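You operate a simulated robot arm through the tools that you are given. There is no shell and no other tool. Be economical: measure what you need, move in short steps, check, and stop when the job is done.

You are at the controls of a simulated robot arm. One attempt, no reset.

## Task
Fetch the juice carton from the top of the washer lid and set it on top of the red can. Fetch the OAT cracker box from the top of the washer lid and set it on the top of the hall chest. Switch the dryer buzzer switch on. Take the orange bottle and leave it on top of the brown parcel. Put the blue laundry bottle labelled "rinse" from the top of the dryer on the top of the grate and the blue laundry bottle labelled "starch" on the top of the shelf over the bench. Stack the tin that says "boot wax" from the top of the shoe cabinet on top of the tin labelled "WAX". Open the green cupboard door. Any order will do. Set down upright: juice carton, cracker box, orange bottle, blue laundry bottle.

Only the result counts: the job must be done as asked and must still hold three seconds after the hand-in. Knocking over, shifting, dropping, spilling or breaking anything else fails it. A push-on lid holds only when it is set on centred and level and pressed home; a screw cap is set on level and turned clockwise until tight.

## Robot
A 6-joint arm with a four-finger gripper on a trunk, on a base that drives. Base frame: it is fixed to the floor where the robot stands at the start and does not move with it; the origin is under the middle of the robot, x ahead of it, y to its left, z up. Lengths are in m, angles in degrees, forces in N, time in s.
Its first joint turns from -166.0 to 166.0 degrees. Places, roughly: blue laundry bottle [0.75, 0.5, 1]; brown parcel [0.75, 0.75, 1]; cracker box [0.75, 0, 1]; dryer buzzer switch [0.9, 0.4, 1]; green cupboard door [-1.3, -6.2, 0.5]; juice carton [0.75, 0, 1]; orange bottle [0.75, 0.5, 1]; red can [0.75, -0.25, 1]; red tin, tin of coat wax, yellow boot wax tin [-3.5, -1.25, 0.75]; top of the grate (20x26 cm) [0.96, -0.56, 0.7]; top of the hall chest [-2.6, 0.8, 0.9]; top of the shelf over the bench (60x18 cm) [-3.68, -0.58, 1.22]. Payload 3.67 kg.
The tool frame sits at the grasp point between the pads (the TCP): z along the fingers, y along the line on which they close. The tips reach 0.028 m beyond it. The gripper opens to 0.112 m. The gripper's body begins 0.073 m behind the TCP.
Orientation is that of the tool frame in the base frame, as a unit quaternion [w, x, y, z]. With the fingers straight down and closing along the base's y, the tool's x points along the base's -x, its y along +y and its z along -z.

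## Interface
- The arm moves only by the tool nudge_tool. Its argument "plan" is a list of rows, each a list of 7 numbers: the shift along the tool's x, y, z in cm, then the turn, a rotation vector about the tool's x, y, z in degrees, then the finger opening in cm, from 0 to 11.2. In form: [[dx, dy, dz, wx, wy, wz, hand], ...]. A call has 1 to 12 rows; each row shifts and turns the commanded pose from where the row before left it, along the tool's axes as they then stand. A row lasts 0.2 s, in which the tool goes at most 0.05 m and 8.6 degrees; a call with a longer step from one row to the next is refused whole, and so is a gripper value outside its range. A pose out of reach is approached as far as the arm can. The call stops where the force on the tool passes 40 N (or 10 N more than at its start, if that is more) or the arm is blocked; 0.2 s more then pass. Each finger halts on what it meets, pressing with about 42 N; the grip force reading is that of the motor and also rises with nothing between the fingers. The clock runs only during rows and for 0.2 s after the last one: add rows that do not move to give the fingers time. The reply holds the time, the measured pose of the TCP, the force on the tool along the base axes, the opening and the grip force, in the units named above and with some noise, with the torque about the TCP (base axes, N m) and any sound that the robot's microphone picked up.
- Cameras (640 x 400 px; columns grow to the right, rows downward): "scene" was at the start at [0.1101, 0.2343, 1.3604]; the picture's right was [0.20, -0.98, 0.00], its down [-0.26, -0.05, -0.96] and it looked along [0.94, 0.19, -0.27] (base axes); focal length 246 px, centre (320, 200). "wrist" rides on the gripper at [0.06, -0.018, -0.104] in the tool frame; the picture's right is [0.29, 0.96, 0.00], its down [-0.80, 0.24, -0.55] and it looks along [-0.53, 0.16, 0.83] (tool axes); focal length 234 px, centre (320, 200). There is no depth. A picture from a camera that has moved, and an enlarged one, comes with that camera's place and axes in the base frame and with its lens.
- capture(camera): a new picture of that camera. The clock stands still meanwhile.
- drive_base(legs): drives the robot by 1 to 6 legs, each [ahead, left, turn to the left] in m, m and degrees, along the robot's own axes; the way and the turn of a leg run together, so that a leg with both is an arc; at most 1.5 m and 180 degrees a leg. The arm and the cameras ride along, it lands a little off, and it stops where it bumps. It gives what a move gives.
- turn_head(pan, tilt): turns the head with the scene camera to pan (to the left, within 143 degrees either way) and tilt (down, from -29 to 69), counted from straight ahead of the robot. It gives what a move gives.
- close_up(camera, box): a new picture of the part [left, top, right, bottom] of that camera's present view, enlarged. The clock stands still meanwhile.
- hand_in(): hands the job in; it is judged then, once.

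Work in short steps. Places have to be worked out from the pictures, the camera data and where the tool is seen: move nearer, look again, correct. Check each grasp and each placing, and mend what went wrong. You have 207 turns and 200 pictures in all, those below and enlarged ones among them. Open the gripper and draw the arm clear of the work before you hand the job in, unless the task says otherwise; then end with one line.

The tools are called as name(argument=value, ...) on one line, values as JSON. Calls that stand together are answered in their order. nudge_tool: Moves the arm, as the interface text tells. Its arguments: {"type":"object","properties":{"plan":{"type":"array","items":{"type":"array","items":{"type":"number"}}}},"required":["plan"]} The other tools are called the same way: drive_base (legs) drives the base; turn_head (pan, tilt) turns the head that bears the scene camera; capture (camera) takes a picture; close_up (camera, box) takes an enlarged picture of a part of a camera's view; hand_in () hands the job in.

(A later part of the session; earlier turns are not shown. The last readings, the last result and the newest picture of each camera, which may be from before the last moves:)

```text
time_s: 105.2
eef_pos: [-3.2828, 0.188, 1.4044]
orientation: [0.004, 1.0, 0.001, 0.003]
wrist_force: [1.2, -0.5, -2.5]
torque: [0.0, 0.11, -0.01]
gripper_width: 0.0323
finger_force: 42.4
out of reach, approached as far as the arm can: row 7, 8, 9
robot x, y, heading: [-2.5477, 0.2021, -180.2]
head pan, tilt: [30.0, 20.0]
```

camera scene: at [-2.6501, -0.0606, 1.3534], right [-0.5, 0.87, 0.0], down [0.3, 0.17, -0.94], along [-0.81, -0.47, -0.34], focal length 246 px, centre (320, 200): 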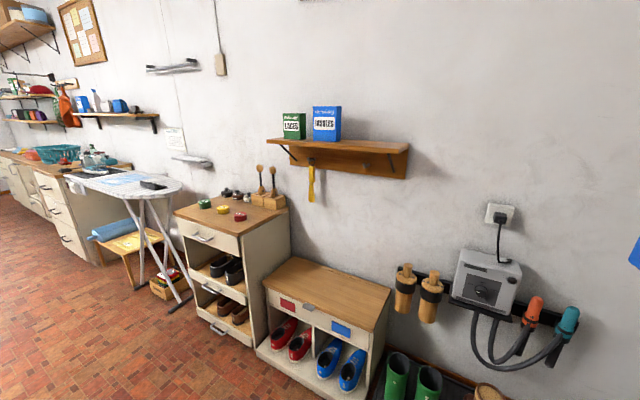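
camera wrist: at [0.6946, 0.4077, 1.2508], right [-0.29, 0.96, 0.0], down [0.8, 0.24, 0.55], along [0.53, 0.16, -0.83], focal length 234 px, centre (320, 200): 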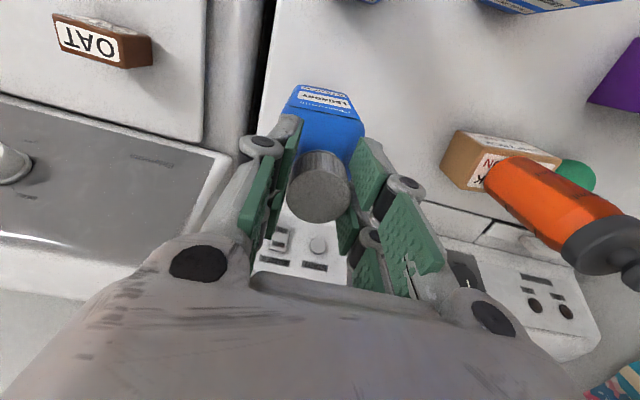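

Reach is ~0.73 m at z 1.40. Pull back, then drive left to y≈-0.42 in front of the shelf and look.

nudge_tool(plan=[[3, 0, -1, 0, 0, 0, 2], [3, 0, -1, 0, 0, 0, 2], [3, 0, -1, 0, 0, 0, 2], [3, 0, -1, 0, 0, 0, 2]])

drive_base(legs=[[0.15, 0.3, 0], [0.05, 0.32, 0]])

turn_head(pan=-10, tilt=25)

capture(camera="scene")

capture(camera="wrist")

```text
time_s: 106.2
eef_pos: [-3.1624, 0.19, 1.4312]
orientation: [0.004, 1.0, 0.001, 0.005]
wrist_force: [-0.8, -0.7, -4.8]
torque: [0.04, -0.13, 0.01]
gripper_width: 0.0319
finger_force: 41.8
out of reach, approached as far as the arm can: row 3, 4
robot x, y, heading: [-2.5456, 0.2024, -180.0]
head pan, tilt: [30.0, 20.0]
```

```text
time_s: 110.2
eef_pos: [-3.3619, -0.432, 1.4317]
orientation: [0.003, 1.0, -0.001, 0.003]
wrist_force: [0.2, -0.7, -3.4]
torque: [0.0, -0.02, 0.03]
gripper_width: 0.0321
finger_force: 42.7
robot x, y, heading: [-2.7473, -0.424, 179.9]
head pan, tilt: [30.0, 20.0]
```

```text
time_s: 111.3
eef_pos: [-3.3623, -0.4329, 1.4319]
orientation: [0.005, 1.0, -0.001, 0.003]
wrist_force: [-0.3, 0.1, -3.2]
torque: [0.01, -0.01, -0.01]
gripper_width: 0.0321
finger_force: 41.9
robot x, y, heading: [-2.7471, -0.4218, 179.8]
head pan, tilt: [-10.0, 25.0]
```

```text
125 pictures are left
camera scene: at [-2.8603, -0.622, 1.3453], right [0.18, 0.98, 0.0], down [0.42, -0.07, -0.91], along [-0.89, 0.16, -0.42], focal length 246 px, centre (320, 200)
```

scene: 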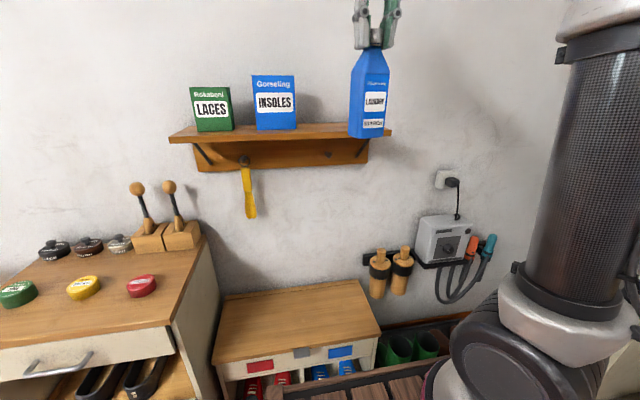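

```text
124 pictures are left
camera wrist: at [-3.3039, -0.4138, 1.5361], right [0.29, -0.96, 0.01], down [-0.8, -0.23, 0.55], along [-0.52, -0.17, -0.84], focal length 234 px, centre (320, 200)
```

wrist: 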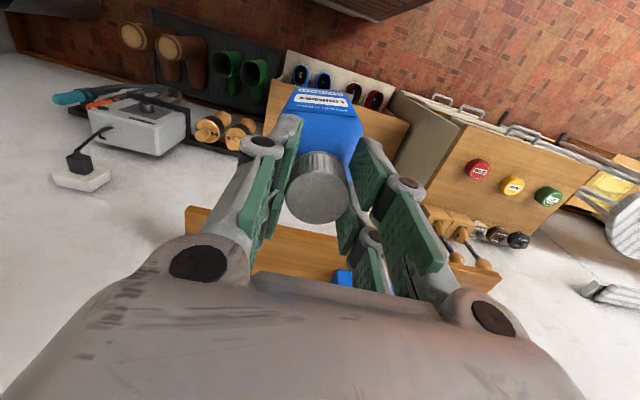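

Shelf free section y ≈ -0.56…-0.26. Bench front at x≈-3.44, so driving 0.21 m ahead leaves room; bottle bottom clears the shelf by ~3 cm.

drive_base(legs=[[0.21, 0, 0.2]])

capture(camera="scene")

capture(camera="wrist")

```text
time_s: 112.9
eef_pos: [-3.5714, -0.4348, 1.4324]
orientation: [0.006, 1.0, 0.0, 0.004]
wrist_force: [-0.2, 0.2, -3.9]
torque: [-0.01, -0.02, 0.0]
gripper_width: 0.0319
finger_force: 42.3
robot x, y, heading: [-2.953, -0.4242, -180.1]
head pan, tilt: [-10.0, 25.0]
```

```text
123 pictures are left
camera scene: at [-3.0685, -0.622, 1.3453], right [0.17, 0.98, 0.0], down [0.42, -0.07, -0.91], along [-0.89, 0.16, -0.42], focal length 246 px, centre (320, 200)
```

scene: 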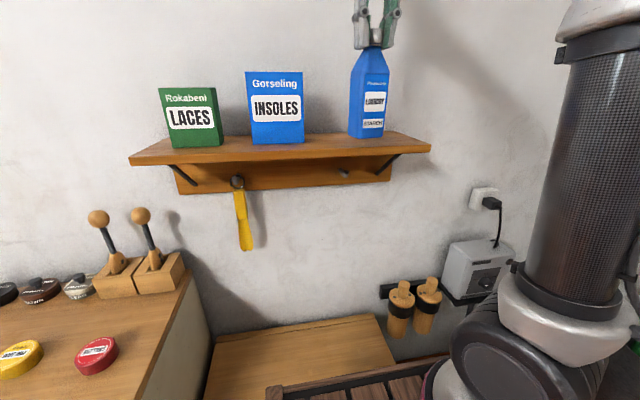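

```text
122 pictures are left
camera wrist: at [-3.5127, -0.4152, 1.5361], right [0.29, -0.96, 0.01], down [-0.8, -0.24, 0.55], along [-0.52, -0.17, -0.84], focal length 234 px, centre (320, 200)
```

wrist: 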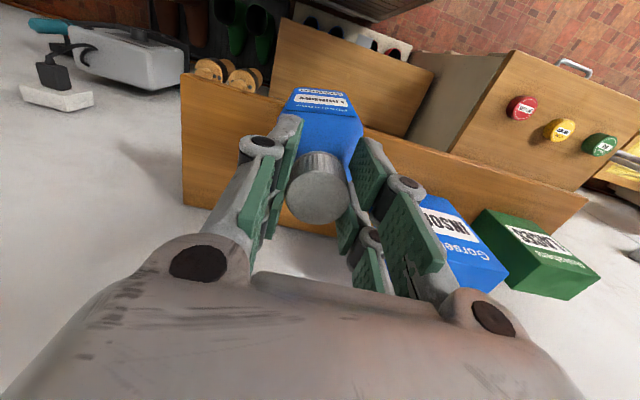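

Clear of the boxes. Extend ~8.5 cm over the shelf with slight lowering.

nudge_tool(plan=[[-3, 0, 0.3, 0, 0, 0, 2], [-3, 0, 0.4, 0, 0, 0, 2], [-2.5, 0, 0.5, 0, 0, 0, 2], [0, 0, 0, 0, 0, 0, 2]])

close_up(camera="scene", box=[230, 0, 450, 180])

capture(camera="wrist")

```text
time_s: 113.9
eef_pos: [-3.6557, -0.4345, 1.4183]
orientation: [0.005, 1.0, 0.0, 0.001]
wrist_force: [0.3, -0.5, -2.9]
torque: [0.0, 0.01, 0.01]
gripper_width: 0.0321
finger_force: 42.4
robot x, y, heading: [-2.9586, -0.423, -180.1]
head pan, tilt: [-10.0, 25.0]
```

```text
2.22 times, centred on (340, 90) of scene
camera zoom: at [-3.0684, -0.6221, 1.3453], right [0.17, 0.98, 0.0], down [0.42, -0.07, -0.91], along [-0.89, 0.16, -0.42], focal length 547 px, centre (276, 444)
```

zoom: 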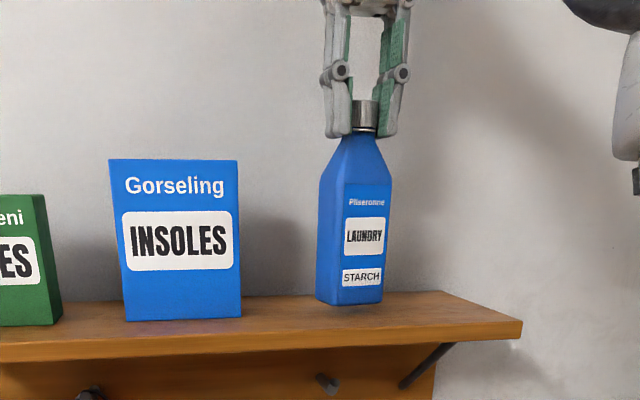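

```text
120 pictures are left
camera wrist: at [-3.5971, -0.4155, 1.5214], right [0.29, -0.96, 0.01], down [-0.8, -0.24, 0.55], along [-0.53, -0.17, -0.83], focal length 234 px, centre (320, 200)
```

wrist: 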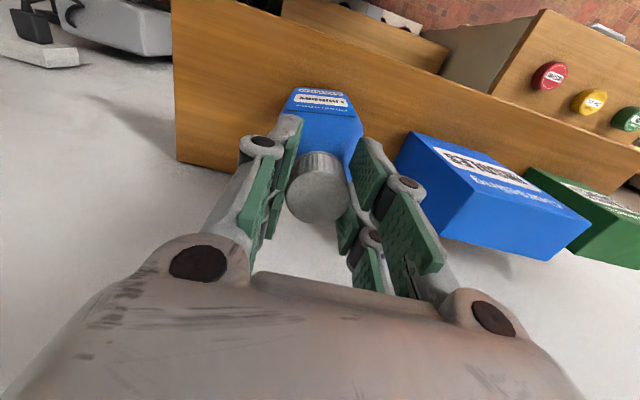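

Over the shelf. Lower in small steps to contact (expected about 2 cm).

nudge_tool(plan=[[0, 0, 1, 0, 0, 0, 2], [0, 0, 0.4, 0, 0, 0, 2], [0, 0, 0.3, 0, 0, 0, 2], [0, 0, 0.3, 0, 0, 0, 2], [0, 0, 0.2, 0, 0, 0, 2], [0, 0, 0.2, 0, 0, 0, 2]])

close_up(camera="scene", box=[230, 0, 450, 180])

```text
time_s: 115.2
eef_pos: [-3.6548, -0.4343, 1.399]
orientation: [0.004, 1.0, 0.0, 0.0]
wrist_force: [4.5, -0.5, 8.4]
torque: [0.23, -0.82, -0.11]
gripper_width: 0.0316
finger_force: 41.8
robot x, y, heading: [-2.9573, -0.4239, -179.7]
head pan, tilt: [-10.0, 25.0]
stopped in row 6: the force on the tool passed its limit at 44 N (the readings are from after the stop); the commanded pose is now the measured one
```

```text
2.22 times, centred on (340, 90) of scene
camera zoom: at [-3.0679, -0.6221, 1.3454], right [0.17, 0.98, 0.0], down [0.42, -0.07, -0.91], along [-0.89, 0.16, -0.42], focal length 547 px, centre (276, 444)
```

zoom: 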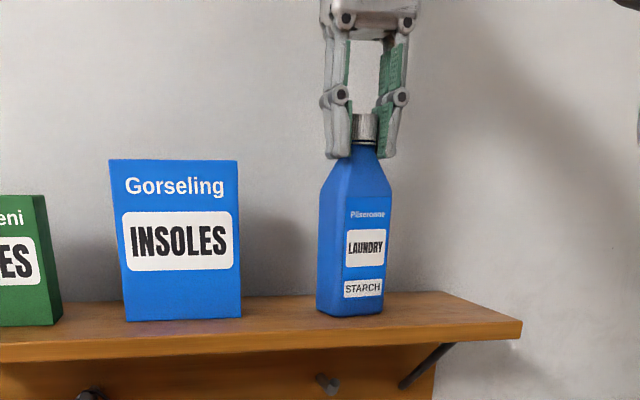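

Seated on the shelf. Release and rise, then check.

nudge_tool(plan=[[0, 0, -0.1, 0, 0, 0, 2], [0, 0, 0, 0, 0, 0, 4], [0, 0, 0, 0, 0, 0, 6], [0, 0, 0, 0, 0, 0, 6], [0, 0, -2, 0, 0, 0, 6], [1, 0, -2, 0, 0, 0, 6], [2, 0, -1, 0, 0, 0, 6], [4, 0, 0, 0, 0, 0, 6], [4, 0, 0, 0, 0, 0, 6]])

capture(camera="scene")

```text
time_s: 117.2
eef_pos: [-3.5408, -0.432, 1.4265]
orientation: [0.005, 1.0, -0.001, 0.001]
wrist_force: [-1.2, -1.0, -0.7]
torque: [0.05, -0.08, 0.03]
gripper_width: 0.06
finger_force: 0.1
out of reach, approached as far as the arm can: row 6, 7
robot x, y, heading: [-2.9566, -0.4267, -179.9]
head pan, tilt: [-10.0, 25.0]
```

```text
118 pictures are left
camera scene: at [-3.0691, -0.6222, 1.3452], right [0.17, 0.98, 0.0], down [0.42, -0.07, -0.91], along [-0.89, 0.16, -0.42], focal length 246 px, centre (320, 200)
```

scene: 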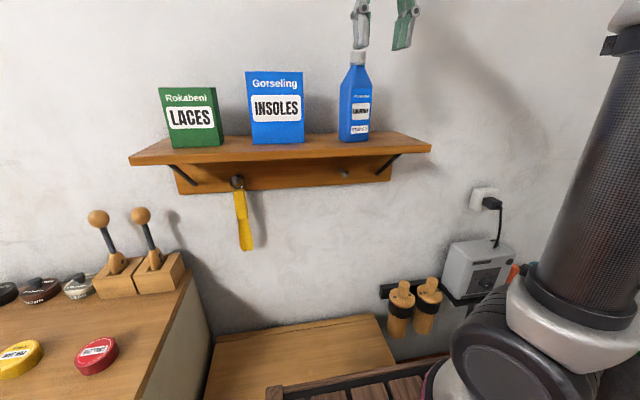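

Starch bottle stands on the shelf. Next the tins: back up a bit and drive left to y≈-1.2, then look at the cabinet top.

drive_base(legs=[[-0.2, 0, 0], [0, 0.75, 0]])

turn_head(pan=-5, tilt=35)

capture(camera="scene")

capture(camera="wrist")

```text
time_s: 122.5
eef_pos: [-3.3384, -1.1812, 1.4279]
orientation: [0.005, 1.0, 0.001, 0.001]
wrist_force: [0.1, 0.0, -0.6]
torque: [-0.02, -0.04, 0.05]
gripper_width: 0.0601
finger_force: 0.1
robot x, y, heading: [-2.7573, -1.1717, 180.1]
head pan, tilt: [-10.0, 25.0]
```

```text
time_s: 123.2
eef_pos: [-3.3397, -1.1814, 1.4273]
orientation: [0.005, 1.0, 0.0, 0.001]
wrist_force: [0.4, 0.4, 0.0]
torque: [-0.01, -0.01, -0.03]
gripper_width: 0.06
finger_force: 0.1
robot x, y, heading: [-2.7546, -1.1761, 180.2]
head pan, tilt: [-5.0, 35.0]
```

```text
117 pictures are left
camera scene: at [-2.8649, -1.3804, 1.3296], right [0.09, 1.0, 0.0], down [0.57, -0.05, -0.82], along [-0.82, 0.07, -0.57], focal length 246 px, centre (320, 200)
```

scene: 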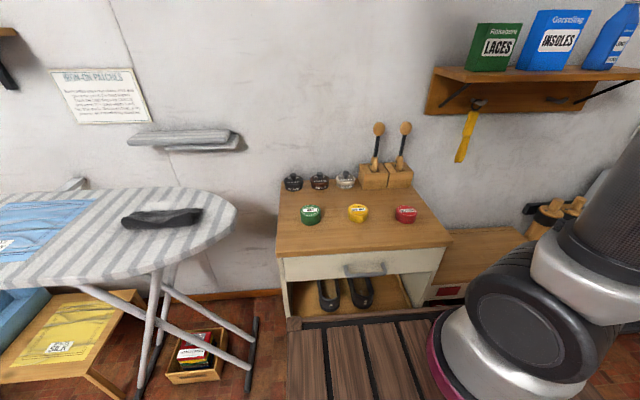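

```text
116 pictures are left
camera wrist: at [-3.28, -1.1623, 1.5313], right [0.29, -0.96, 0.01], down [-0.8, -0.23, 0.55], along [-0.53, -0.17, -0.83], focal length 234 px, centre (320, 200)
```

wrist: 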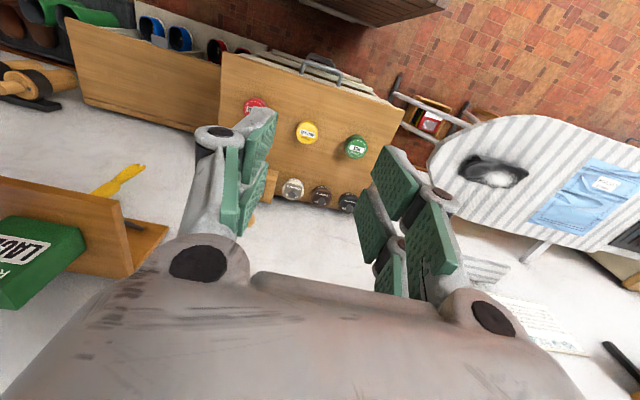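

Read the tin labels enlarged from both cameras.

close_up(camera="scene", box=[270, 165, 430, 235])

close_up(camera="wrist", box=[230, 80, 390, 220])

```text
4.00 times, centred on (350, 200) of scene
camera zoom: at [-2.8649, -1.3804, 1.3296], right [0.09, 1.0, 0.0], down [0.57, -0.05, -0.82], along [-0.82, 0.07, -0.57], focal length 984 px, centre (200, 200)
```

zoom: 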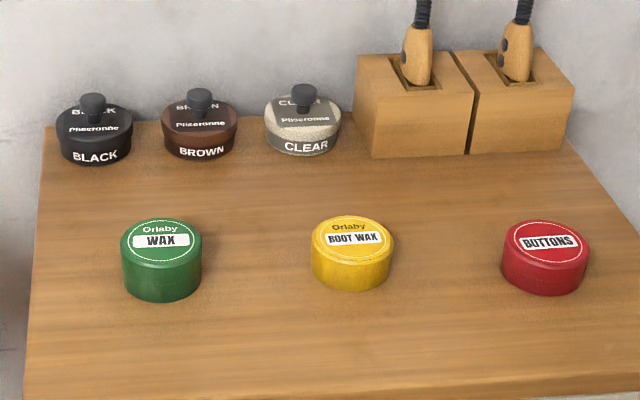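

```text
2.86 times, centred on (310, 150) of wrist
camera zoom: at [-3.28, -1.1623, 1.5313], right [0.29, -0.96, 0.01], down [-0.8, -0.23, 0.55], along [-0.53, -0.17, -0.83], focal length 669 px, centre (349, 343)
```

zoom: 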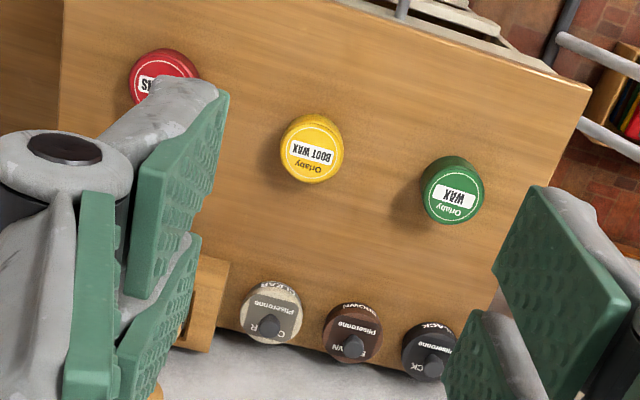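

Boot wax (yellow) top ≈ (-3.50, -1.20, 0.84); WAX (green) top ≈ (-3.499, -1.357, 0.843). Move down above the yellow tin.

nudge_tool(plan=[[-1.45, 0.17, 3.9, 0.57, 0, 0, 9], [-1.45, 0.17, 3.9, 0, 0, 0, 9], [-1.45, 0.17, 3.9, 0, 0, 0, 9], [-1.45, 0.17, 3.9, 0, 0, 0, 9], [-1.45, 0.17, 3.9, 0, 0, 0, 9], [-1.45, 0.17, 3.9, 0, 0, 0, 9], [-1.45, 0.17, 3.9, 0, 0, 0, 9], [-1.45, 0.17, 3.9, 0, 0, 0, 9], [-1.45, 0.17, 3.9, 0, 0, 0, 9], [-1.45, 0.17, 3.9, 0, 0, 0, 9], [-1.45, 0.17, 3.9, 0, 0, 0, 9]])

capture(camera="wrist")

close_up(camera="scene", box=[270, 130, 430, 240])

```text
time_s: 125.6
eef_pos: [-3.4974, -1.2011, 0.9978]
orientation: [0.0, 1.0, 0.001, 0.0]
wrist_force: [0.8, 0.3, 0.8]
torque: [-0.03, 0.03, 0.0]
gripper_width: 0.0901
finger_force: 0.1
robot x, y, heading: [-2.7549, -1.1741, 180.0]
head pan, tilt: [-5.0, 35.0]
```

```text
113 pictures are left
camera wrist: at [-3.4385, -1.1826, 1.1024], right [0.29, -0.96, 0.0], down [-0.8, -0.24, 0.55], along [-0.53, -0.16, -0.83], focal length 234 px, centre (320, 200)
```

wrist: 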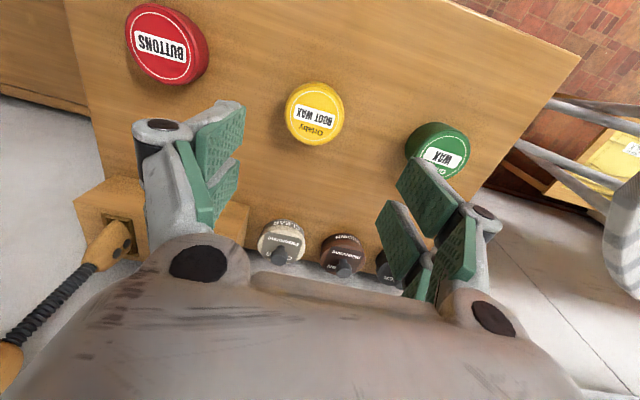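

```text
3.64 times, centred on (350, 185) of scene
camera zoom: at [-2.8644, -1.3804, 1.3296], right [0.09, 1.0, 0.0], down [0.57, -0.05, -0.82], along [-0.82, 0.07, -0.57], focal length 895 px, centre (211, 254)
```

zoom: 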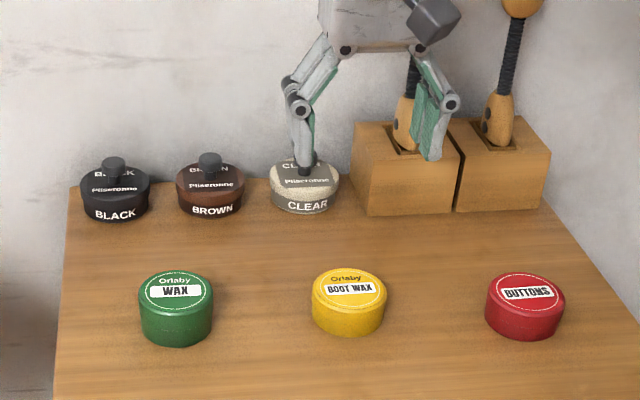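

Descend around the yellow tin and grip.

nudge_tool(plan=[[0.1, -0.4, 4, 0, 0, 0, 9], [0, 0, 4, 0, 0, 0, 9], [0, 0, 4, 0, 0, 0, 9], [0, 0, 2, 0, 0, 0, 9], [0, 0, 2, 0, 0, 0, 9], [0, 0, 0, 0, 0, 0, 9]])

capture(camera="wrist")

close_up(camera="scene", box=[270, 130, 430, 240])

```text
time_s: 127.0
eef_pos: [-3.4963, -1.1965, 0.8393]
orientation: [0.001, 1.0, 0.0, 0.001]
wrist_force: [0.2, -0.8, -0.8]
torque: [0.02, 0.01, 0.02]
gripper_width: 0.09
finger_force: 0.0
robot x, y, heading: [-2.7551, -1.1765, 180.0]
head pan, tilt: [-5.0, 35.0]
```

```text
111 pictures are left
camera wrist: at [-3.4377, -1.1782, 0.9422], right [0.29, -0.96, 0.0], down [-0.8, -0.24, 0.55], along [-0.53, -0.16, -0.83], focal length 234 px, centre (320, 200)
```

wrist: 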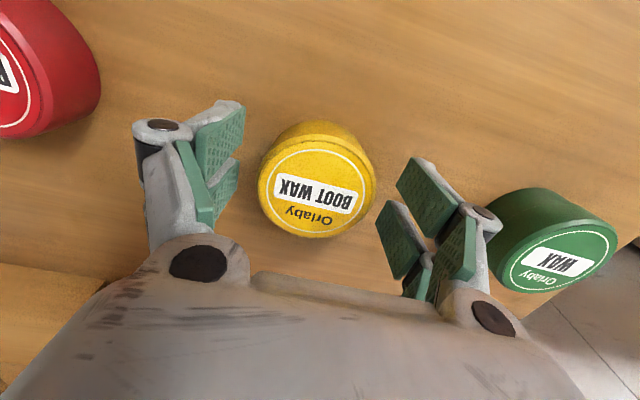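

```text
3.64 times, centred on (350, 185) of scene
camera zoom: at [-2.8649, -1.3805, 1.3295], right [0.09, 1.0, 0.0], down [0.57, -0.05, -0.82], along [-0.82, 0.07, -0.57], focal length 895 px, centre (211, 254)
```

zoom: 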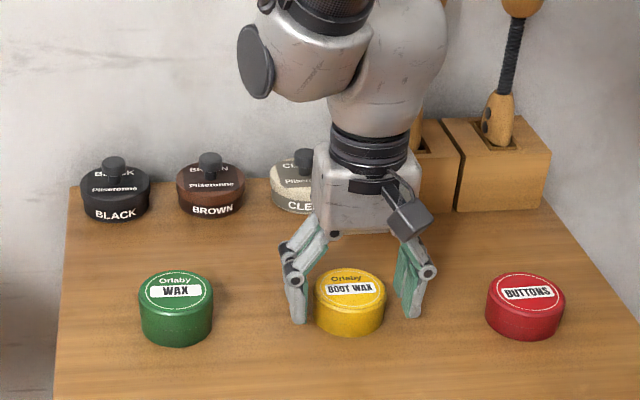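

Centred. Close, lift 8 cm.

nudge_tool(plan=[[0, 0, 0.3, 0, 0, 0, 9], [0, 0, 0, 0, 0, 0, 6], [0, 0, 0, 0, 0, 0, 4], [0, 0, 0, 0, 0, 0, 4], [0, 0, -2, 0, 0, 0, 4], [0, 0, -4, 0, 0, 0, 4], [0, 0, -3, 0, 0, 0, 4]])

capture(camera="wrist")

```text
time_s: 128.6
eef_pos: [-3.4959, -1.1972, 0.9251]
orientation: [0.0, 1.0, 0.0, 0.001]
wrist_force: [-0.3, 0.9, -1.1]
torque: [0.04, -0.01, 0.0]
gripper_width: 0.0667
finger_force: 41.7
robot x, y, heading: [-2.7537, -1.1721, 179.8]
head pan, tilt: [-5.0, 35.0]
```

```text
109 pictures are left
camera wrist: at [-3.4376, -1.1783, 1.0298], right [0.29, -0.96, 0.0], down [-0.8, -0.24, 0.55], along [-0.53, -0.16, -0.83], focal length 234 px, centre (320, 200)
```

wrist: 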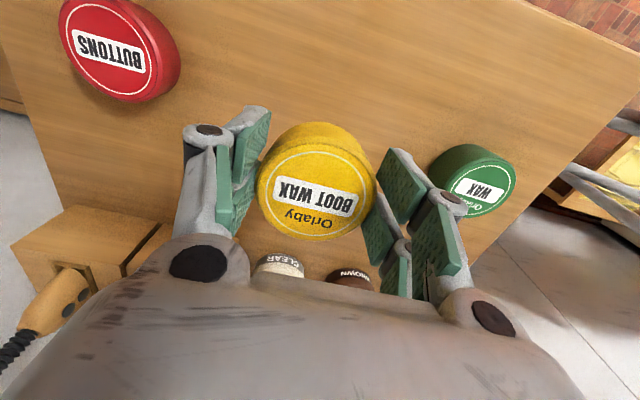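

Held. Green top re-measured at (-3.500, -1.355). Move over it.

nudge_tool(plan=[[-0.1, 3.95, 0, 0, 0, 0, 4], [-0.1, 3.95, 0, 0, 0, 0, 4], [-0.1, 3.95, 0, 0, 0, 0, 4], [-0.1, 3.95, 0, 0, 0, 0, 4], [0, 0, 1.5, 0, 0, 0, 4], [0, 0, 0, 0, 0, 0, 4]])

capture(camera="wrist")

close_up(camera="scene", box=[260, 150, 360, 240])

```text
time_s: 130.0
eef_pos: [-3.5011, -1.355, 0.9108]
orientation: [0.0, 1.0, 0.0, 0.0]
wrist_force: [0.3, -0.2, -1.2]
torque: [0.01, 0.01, 0.01]
gripper_width: 0.0669
finger_force: 41.8
robot x, y, heading: [-2.7583, -1.1747, -180.0]
head pan, tilt: [-5.0, 35.0]
```

```text
108 pictures are left
camera wrist: at [-3.442, -1.3371, 1.014], right [0.29, -0.96, 0.0], down [-0.8, -0.24, 0.55], along [-0.53, -0.16, -0.83], focal length 234 px, centre (320, 200)
```

wrist: 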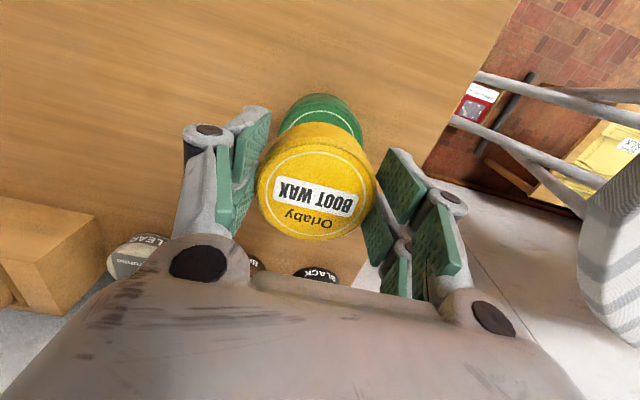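

```text
4.44 times, centred on (310, 195) of scene
camera zoom: at [-2.8648, -1.3805, 1.3295], right [0.09, 1.0, 0.0], down [0.57, -0.05, -0.82], along [-0.82, 0.07, -0.57], focal length 1094 px, centre (364, 222)
```

zoom: 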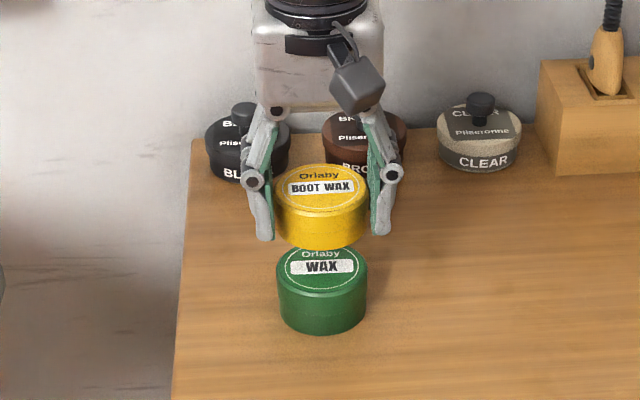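

Nicely aligned. Lower to contact in small steps.

nudge_tool(plan=[[-0.2, -0.15, 1.5, 0, 0, 0, 4], [0, 0, 1, 0, 0, 0, 4], [0, 0, 0.3, 0, 0, 0, 4], [0, 0, 0.3, 0, 0, 0, 4], [0, 0, 0.3, 0, 0, 0, 4], [0, 0, 0.3, 0, 0, 0, 4], [0, 0, 0.3, 0, 0, 0, 4]])

close_up(camera="scene", box=[260, 150, 360, 240])

capture(camera="wrist")

```text
time_s: 131.6
eef_pos: [-3.5044, -1.353, 0.8709]
orientation: [0.0, 1.0, 0.0, 0.0]
wrist_force: [0.5, 2.0, 25.0]
torque: [0.08, 0.23, -0.01]
gripper_width: 0.0671
finger_force: 41.9
robot x, y, heading: [-2.7542, -1.1727, 179.9]
head pan, tilt: [-5.0, 35.0]
```

```text
4.44 times, centred on (310, 195) of scene
camera zoom: at [-2.864, -1.3802, 1.3297], right [0.09, 1.0, 0.0], down [0.57, -0.05, -0.82], along [-0.82, 0.07, -0.57], focal length 1094 px, centre (364, 222)
```

zoom: 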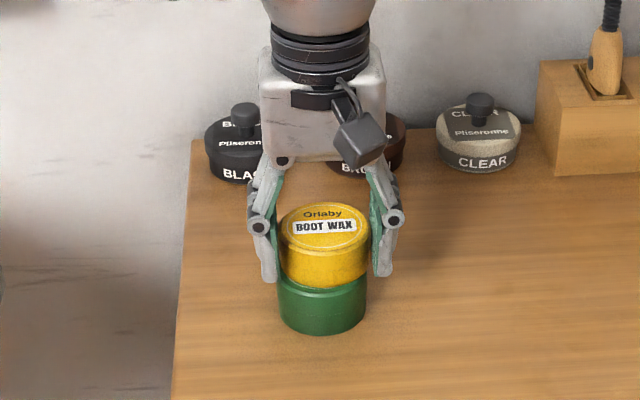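

```text
105 pictures are left
camera wrist: at [-3.444, -1.3346, 0.9754], right [0.29, -0.96, 0.0], down [-0.8, -0.24, 0.56], along [-0.53, -0.16, -0.83], focal length 234 px, centre (320, 200)
```

wrist: 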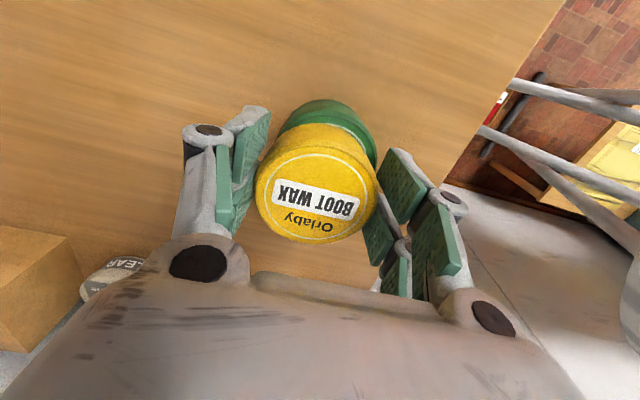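

Stacked and aligned. Release and rise.

nudge_tool(plan=[[0, 0, -0.15, 0, 0, 0, 4], [0, 0, 0, 0, 0, 0, 7.5], [0, 0, 0, 0, 0, 0, 9], [0, 0, 0, 0, 0, 0, 9], [0, 0, -3, 0, 0, 0, 9], [0, 0, -4, 0, 0, 0, 9], [0, 0, -4, 0, 0, 0, 9], [2, 0, -4, 0, 0, 0, 9], [2, 0, -4, 0, 0, 0, 9], [2, 0, -4, 0, 0, 0, 9]])

close_up(camera="scene", box=[260, 150, 420, 240])

```text
time_s: 133.8
eef_pos: [-3.4427, -1.352, 1.1027]
orientation: [-0.001, 1.0, 0.0, 0.001]
wrist_force: [-0.3, -0.1, -0.4]
torque: [0.03, -0.04, 0.02]
gripper_width: 0.0903
finger_force: 0.2
robot x, y, heading: [-2.7585, -1.1702, 180.1]
head pan, tilt: [-5.0, 35.0]
```

```text
4.00 times, centred on (340, 195) of scene
camera zoom: at [-2.8653, -1.3807, 1.3295], right [0.09, 1.0, 0.0], down [0.57, -0.05, -0.82], along [-0.82, 0.07, -0.57], focal length 984 px, centre (240, 220)
```

zoom: 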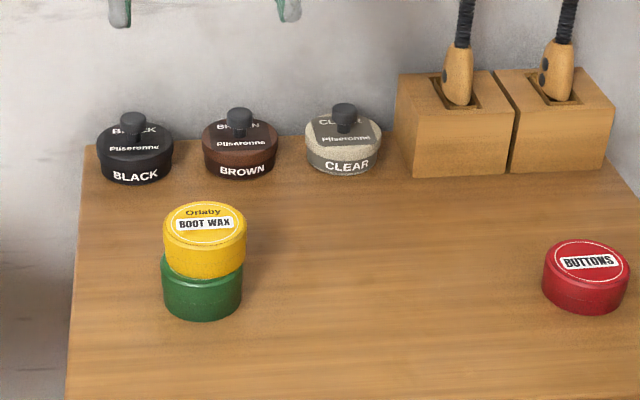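

Tins done. Now return for the switch and OAT box: pull in, go to y≈-0.5, turn round, then drive back along the corridor.

nudge_tool(plan=[[4, 0, -3, 0, 0, 0, 8], [4, -2, -4, 0, 0, 0, 8], [4, -3, -4, 0, 0, 0, 8], [4, -3, -4, 0, 0, 0, 8], [2, -4, -4, 0, 0, 0, 8], [0, -4, -4, 0, 0, 0, 8]])

drive_base(legs=[[0, -0.6, 0], [0, 0, 90], [0, 0, 90], [0.0, 0.77, 0]])

turn_head(pan=0, tilt=20)

capture(camera="scene")

```text
refused: row 2 steps farther than a row can; nothing moved
```

```text
time_s: 143.0
eef_pos: [-2.2004, -1.0004, 1.106]
orientation: [-0.006, 0.434, 0.901, 0.001]
wrist_force: [-0.8, 0.4, 0.2]
torque: [0.0, 0.01, 0.02]
gripper_width: 0.09
finger_force: 0.0
robot x, y, heading: [-2.7594, -0.5816, -49.4]
head pan, tilt: [-5.0, 35.0]
stopped in leg 3: the robot was blocked; the commanded pose is now the measured one
```

```text
time_s: 143.8
eef_pos: [-2.1998, -1.0023, 1.1059]
orientation: [-0.007, 0.434, 0.901, 0.002]
wrist_force: [-0.1, 0.1, -0.1]
torque: [-0.02, -0.01, 0.0]
gripper_width: 0.0901
finger_force: 0.1
robot x, y, heading: [-2.7588, -0.5812, -49.5]
head pan, tilt: [0.0, 20.0]
```

```text
103 pictures are left
camera scene: at [-2.5316, -0.5291, 1.355], right [-0.76, -0.65, -0.01], down [-0.22, 0.26, -0.94], along [0.61, -0.72, -0.34], focal length 246 px, centre (320, 200)
```

scene: 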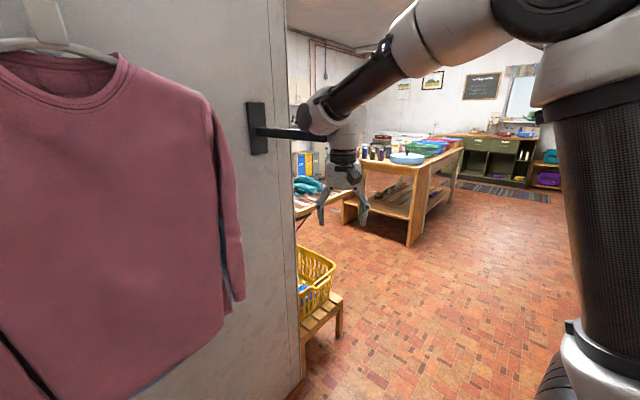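

The arm was still extended (plan refused) and something blocked it near a wall bracket. Turn back the other way first, then pull the arm in properly.

drive_base(legs=[[0, 0, -25]])

turn_head(pan=15, tilt=10)

capture(camera="scene")

```text
time_s: 145.5
eef_pos: [-2.4227, -1.2021, 1.1032]
orientation: [-0.009, 0.619, 0.785, 0.0]
wrist_force: [-0.3, 0.0, 0.3]
torque: [0.0, -0.02, 0.01]
gripper_width: 0.0898
finger_force: 0.0
robot x, y, heading: [-2.7572, -0.5803, -74.5]
head pan, tilt: [0.0, 20.0]
```

```text
time_s: 146.2
eef_pos: [-2.4234, -1.2017, 1.1018]
orientation: [-0.009, 0.62, 0.784, 0.001]
wrist_force: [-1.0, -0.3, 0.6]
torque: [-0.03, -0.02, -0.02]
gripper_width: 0.0898
finger_force: 0.1
robot x, y, heading: [-2.7578, -0.5807, -75.0]
head pan, tilt: [15.0, 10.0]
```

```text
102 pictures are left
camera scene: at [-2.5002, -0.6251, 1.3696], right [-0.86, -0.5, 0.0], down [-0.09, 0.15, -0.98], along [0.49, -0.85, -0.17], focal length 246 px, centre (320, 200)
```

scene: 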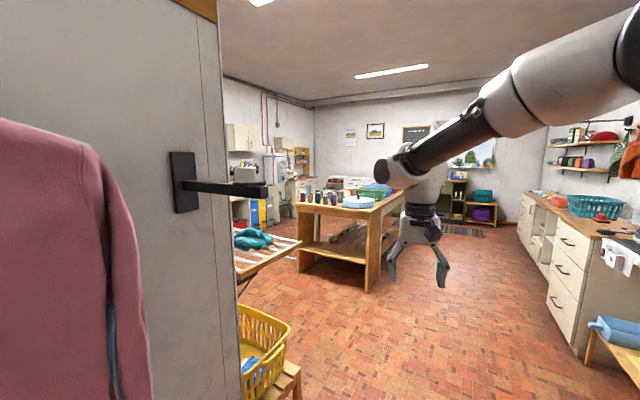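

The bracket looks bare now; I check the floor beneath to see whether something was on it.

turn_head(pan=20, tilt=50)

capture(camera="scene")

turn_head(pan=70, tilt=30)

capture(camera="scene")

```text
time_s: 147.3
eef_pos: [-2.4233, -1.2035, 1.1007]
orientation: [-0.009, 0.62, 0.785, 0.001]
wrist_force: [0.3, -0.3, -0.4]
torque: [0.03, -0.02, 0.02]
gripper_width: 0.09
finger_force: 0.2
robot x, y, heading: [-2.7622, -0.5833, -74.9]
head pan, tilt: [20.0, 50.0]
```

```text
101 pictures are left
camera scene: at [-2.5025, -0.6077, 1.3079], right [-0.82, -0.58, 0.0], down [-0.44, 0.63, -0.64], along [0.37, -0.53, -0.77], focal length 246 px, centre (320, 200)
```

scene: 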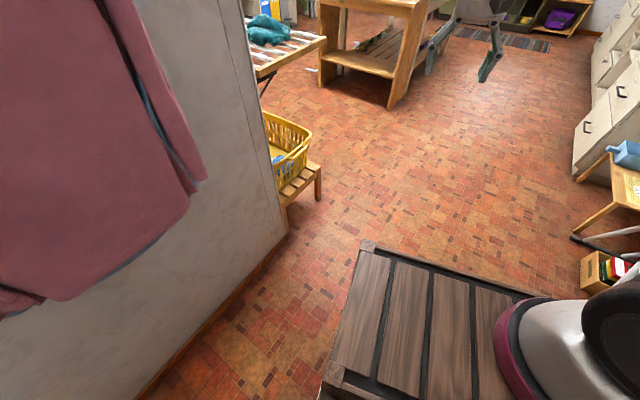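

```text
time_s: 148.5
eef_pos: [-2.4235, -1.2031, 1.1016]
orientation: [-0.01, 0.62, 0.785, 0.001]
wrist_force: [-0.5, 0.0, 0.1]
torque: [-0.01, 0.01, -0.03]
gripper_width: 0.0901
finger_force: 0.0
robot x, y, heading: [-2.7603, -0.5828, -74.8]
head pan, tilt: [70.0, 30.0]
```

```text
100 pictures are left
camera scene: at [-2.4568, -0.5524, 1.3373], right [-0.08, -1.0, 0.0], down [-0.5, 0.04, -0.87], along [0.86, -0.07, -0.5], focal length 246 px, centre (320, 200)
```

scene: 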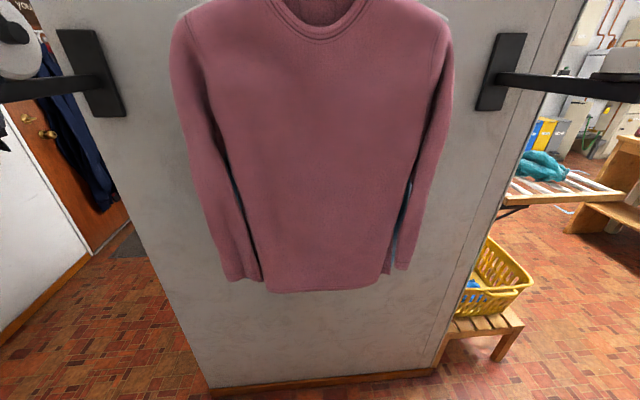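

Two brackets; I check what's on each by panning.

turn_head(pan=95, tilt=15)

capture(camera="scene")

turn_head(pan=45, tilt=15)

capture(camera="scene")

```text
time_s: 149.4
eef_pos: [-2.4223, -1.2026, 1.1014]
orientation: [-0.01, 0.62, 0.785, 0.0]
wrist_force: [-0.9, 0.6, -0.6]
torque: [0.0, -0.02, 0.01]
gripper_width: 0.0898
finger_force: 0.0
robot x, y, heading: [-2.7616, -0.5813, -75.0]
head pan, tilt: [95.0, 15.0]
```

```text
99 pictures are left
camera scene: at [-2.4592, -0.5126, 1.3615], right [0.34, -0.94, 0.0], down [-0.24, -0.09, -0.97], along [0.91, 0.33, -0.26], focal length 246 px, centre (320, 200)
```

scene: 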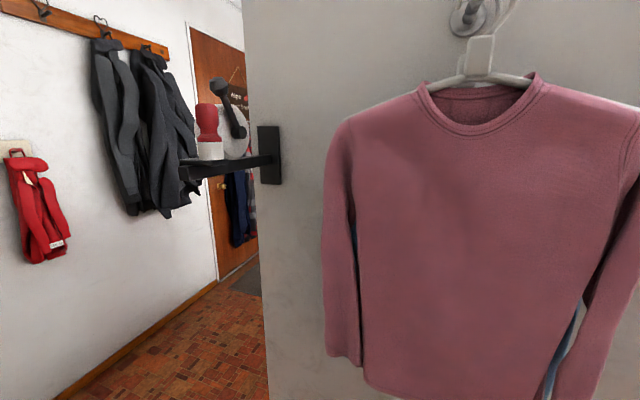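

```text
time_s: 150.6
eef_pos: [-2.4251, -1.2021, 1.1007]
orientation: [-0.009, 0.62, 0.785, 0.0]
wrist_force: [-0.2, 0.2, -1.1]
torque: [0.0, 0.03, 0.0]
gripper_width: 0.0898
finger_force: 0.0
robot x, y, heading: [-2.7602, -0.5826, -74.7]
head pan, tilt: [45.0, 15.0]
```

```text
98 pictures are left
camera scene: at [-2.4658, -0.5911, 1.3615], right [-0.5, -0.87, 0.0], down [-0.22, 0.13, -0.97], along [0.84, -0.48, -0.26], focal length 246 px, centre (320, 200)
```

scene: 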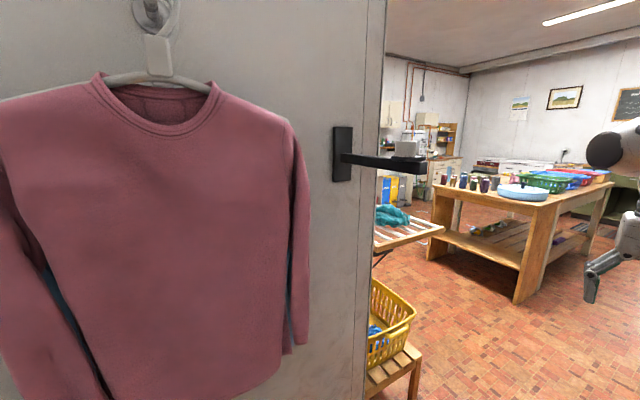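

close_up(camera="scene", box=[320, 100, 480, 210])

```text
3.64 times, centred on (400, 155) of scene
camera zoom: at [-2.4658, -0.5911, 1.3615], right [-0.5, -0.87, 0.0], down [-0.22, 0.13, -0.97], along [0.84, -0.48, -0.26], focal length 895 px, centre (29, 364)
```

zoom: 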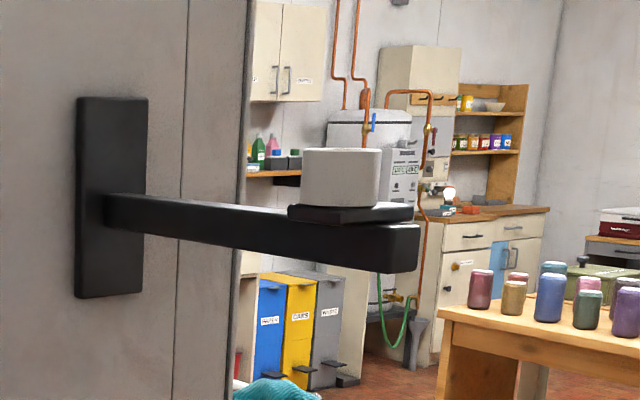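

turn_head(pan=95, tilt=15)

close_up(camera="scene", box=[160, 60, 300, 200])

```text
time_s: 151.7
eef_pos: [-2.423, -1.2027, 1.1021]
orientation: [-0.01, 0.619, 0.785, 0.001]
wrist_force: [0.1, -0.2, -0.8]
torque: [0.01, 0.05, -0.03]
gripper_width: 0.09
finger_force: 0.1
robot x, y, heading: [-2.7579, -0.5817, -74.7]
head pan, tilt: [95.0, 15.0]
```

```text
2.86 times, centred on (230, 130) of scene
camera zoom: at [-2.4592, -0.5126, 1.3616], right [0.34, -0.94, 0.0], down [-0.24, -0.09, -0.97], along [0.91, 0.33, -0.26], focal length 703 px, centre (577, 400)
```

zoom: 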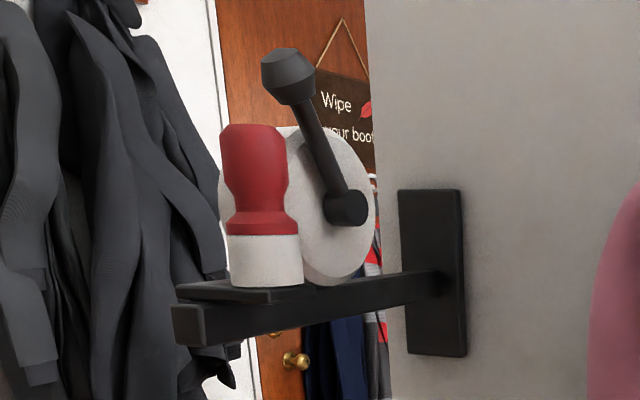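

The bracket holders appear to be fixtures (a lever and socket); nothing has fallen. Pull the arm in and raise it.

nudge_tool(plan=[[3, 0, -3.8, 0, 0, 0, 8], [3, 0, -3.8, 0, 0, 0, 8], [3, -0.5, -3.8, 0, 0, 0, 8], [3, -0.5, -3.8, 0, 0, 0, 8], [3, -0.5, -3.8, 0, 0, 0, 8], [2, -2, -3.8, 0, 0, 0, 8], [0, -4, 0, 0, 0, 0, 8], [0, -4, 0, 0, 0, 0, 8], [0, -4, 0, 0, 0, 0, 8]])

turn_head(pan=0, tilt=15)

capture(camera="scene")

```text
time_s: 153.7
eef_pos: [-2.6118, -1.077, 1.334]
orientation: [-0.01, 0.62, 0.784, 0.002]
wrist_force: [1.1, -0.7, -0.2]
torque: [0.01, 0.06, 0.03]
gripper_width: 0.0798
finger_force: 0.1
robot x, y, heading: [-2.7602, -0.5828, -74.9]
head pan, tilt: [95.0, 15.0]
```

```text
time_s: 155.4
eef_pos: [-2.6112, -1.0769, 1.3334]
orientation: [-0.009, 0.619, 0.785, 0.001]
wrist_force: [-0.1, 0.3, -0.7]
torque: [-0.02, 0.0, 0.0]
gripper_width: 0.0802
finger_force: 0.0
robot x, y, heading: [-2.7593, -0.5815, -74.7]
head pan, tilt: [0.0, 15.0]
```

```text
95 pictures are left
camera scene: at [-2.5224, -0.6348, 1.3616], right [-0.96, -0.26, 0.0], down [-0.07, 0.25, -0.97], along [0.25, -0.93, -0.26], focal length 246 px, centre (320, 200)
```

scene: 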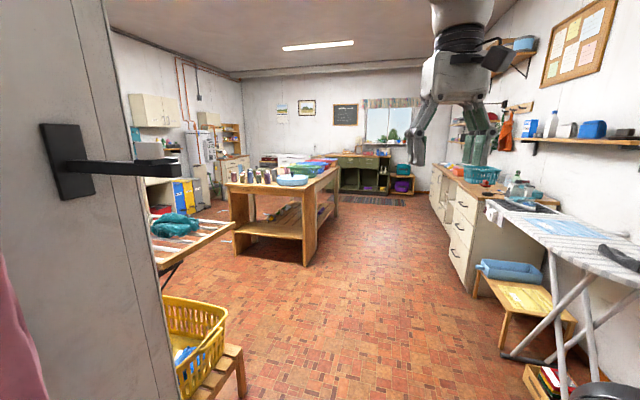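

Safest is to retrace my proven path: turn clockwise to face west, go to y≈0.2, then reverse down the corridor.

drive_base(legs=[[0, 0, -105], [-0.0, -0.78, 0]])

```text
time_s: 164.1
eef_pos: [-3.2866, 0.1771, 1.3341]
orientation: [-0.005, 1.0, -0.006, 0.009]
wrist_force: [-0.6, -0.3, 0.3]
torque: [0.01, -0.01, -0.02]
gripper_width: 0.0802
finger_force: 0.0
robot x, y, heading: [-2.7678, 0.1999, -179.1]
head pan, tilt: [0.0, 15.0]
```

drive_base(legs=[[-1.27, 0, -0.9], [-0.6, -0.08, 0], [-0.6, -0.08, 0]])

```text
time_s: 176.5
eef_pos: [-0.8102, 0.3718, 1.3356]
orientation: [-0.005, 1.0, -0.013, 0.007]
wrist_force: [0.4, -0.2, -0.1]
torque: [-0.04, 0.01, -0.01]
gripper_width: 0.0803
finger_force: 0.1
robot x, y, heading: [-0.2936, 0.3857, -180.1]
head pan, tilt: [0.0, 15.0]
```

drive_base(legs=[[0, 0, 90], [0, 0, 90], [0.29, -0.03, 0]])

turn_head(pan=0, tilt=28)

capture(camera="scene")

close_up(camera="scene", box=[310, 130, 410, 200])

capture(camera="wrist")

```text
time_s: 185.6
eef_pos: [0.3121, 0.4278, 1.3363]
orientation: [-0.003, 0.014, 1.0, -0.002]
wrist_force: [-0.6, -1.2, 0.7]
torque: [0.14, -0.06, -0.01]
gripper_width: 0.0801
finger_force: 0.0
robot x, y, heading: [-0.1957, 0.4209, 0.3]
head pan, tilt: [0.0, 15.0]
stopped in leg 3: the robot was blocked; the commanded pose is now the measured one
```

```text
time_s: 186.3
eef_pos: [0.3118, 0.4278, 1.3366]
orientation: [-0.004, 0.014, 1.0, -0.002]
wrist_force: [-0.3, -0.8, 0.6]
torque: [-0.03, -0.01, -0.02]
gripper_width: 0.0799
finger_force: 0.0
robot x, y, heading: [-0.1973, 0.4256, 0.3]
head pan, tilt: [0.0, 28.0]
```

```text
94 pictures are left
camera scene: at [-0.0784, 0.6357, 1.342], right [0.0, -1.0, 0.0], down [-0.47, 0.0, -0.88], along [0.88, 0.0, -0.47], focal length 246 px, centre (320, 200)
```

scene: 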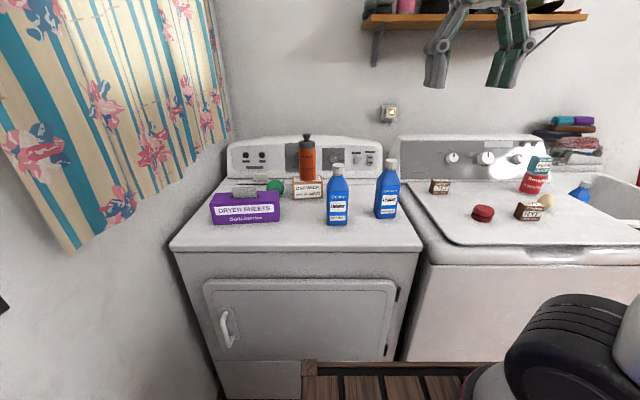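

```text
5.71 times, centred on (360, 165) of scene
camera zoom: at [-0.0784, 0.6357, 1.342], right [0.0, -1.0, 0.0], down [-0.47, 0.0, -0.88], along [0.88, 0.0, -0.47], focal length 1406 px, centre (91, 400)
```

zoom: 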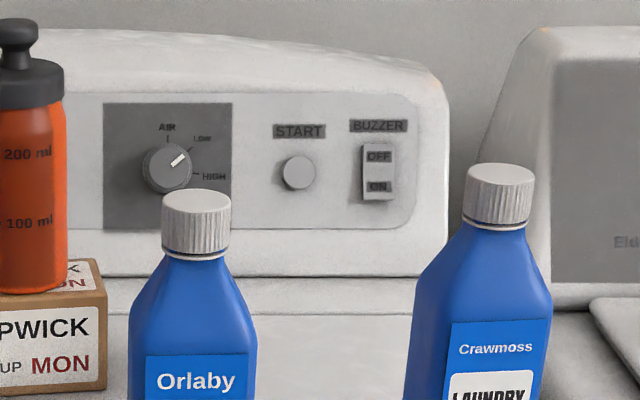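

```text
92 pictures are left
camera wrist: at [0.252, 0.4114, 1.441], right [-0.26, 0.97, 0.0], down [0.81, 0.22, 0.55], along [0.53, 0.14, -0.84], focal length 234 px, centre (320, 200)
```

wrist: 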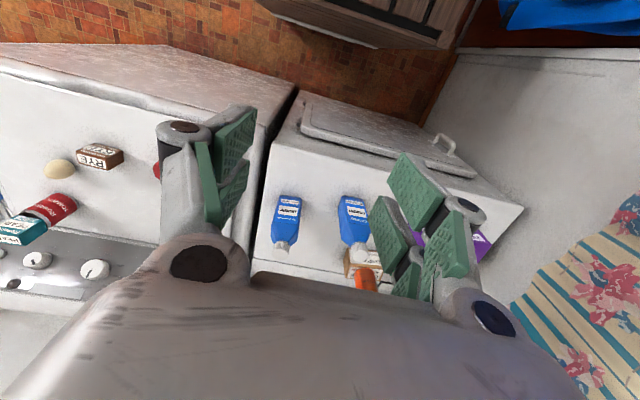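

Blocked about 0.2 m short, with no force on the tool. I retry the forward leg straight.

drive_base(legs=[[0.1, -0.05, 0]])

turn_head(pan=-30, tilt=65)

capture(camera="scene")

```text
time_s: 187.5
eef_pos: [0.4505, 0.342, 1.3363]
orientation: [-0.004, 0.013, 1.0, -0.002]
wrist_force: [0.5, 0.1, -0.4]
torque: [0.04, 0.03, 0.03]
gripper_width: 0.0797
finger_force: 0.2
robot x, y, heading: [-0.0612, 0.3353, 0.4]
head pan, tilt: [0.0, 28.0]
```

```text
time_s: 188.6
eef_pos: [0.439, 0.3452, 1.3385]
orientation: [-0.003, 0.012, 1.0, -0.001]
wrist_force: [-0.2, 0.4, 0.3]
torque: [0.02, 0.0, 0.0]
gripper_width: 0.08
finger_force: 0.1
robot x, y, heading: [-0.0599, 0.3443, 0.3]
head pan, tilt: [-30.0, 65.0]
```

```text
91 pictures are left
camera scene: at [0.0147, 0.524, 1.2913], right [-0.5, -0.87, 0.0], down [-0.79, 0.45, -0.42], along [0.36, -0.21, -0.91], focal length 246 px, centre (320, 200)
```

scene: 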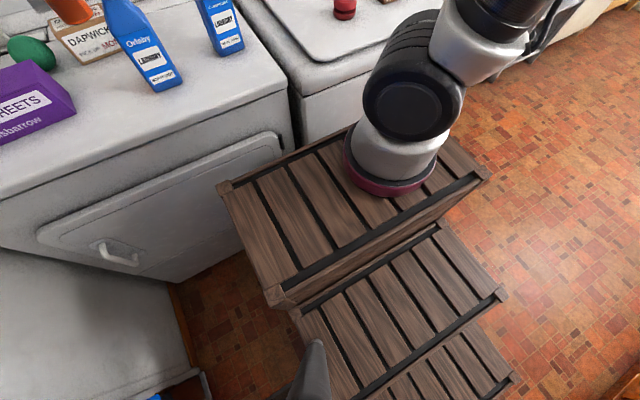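

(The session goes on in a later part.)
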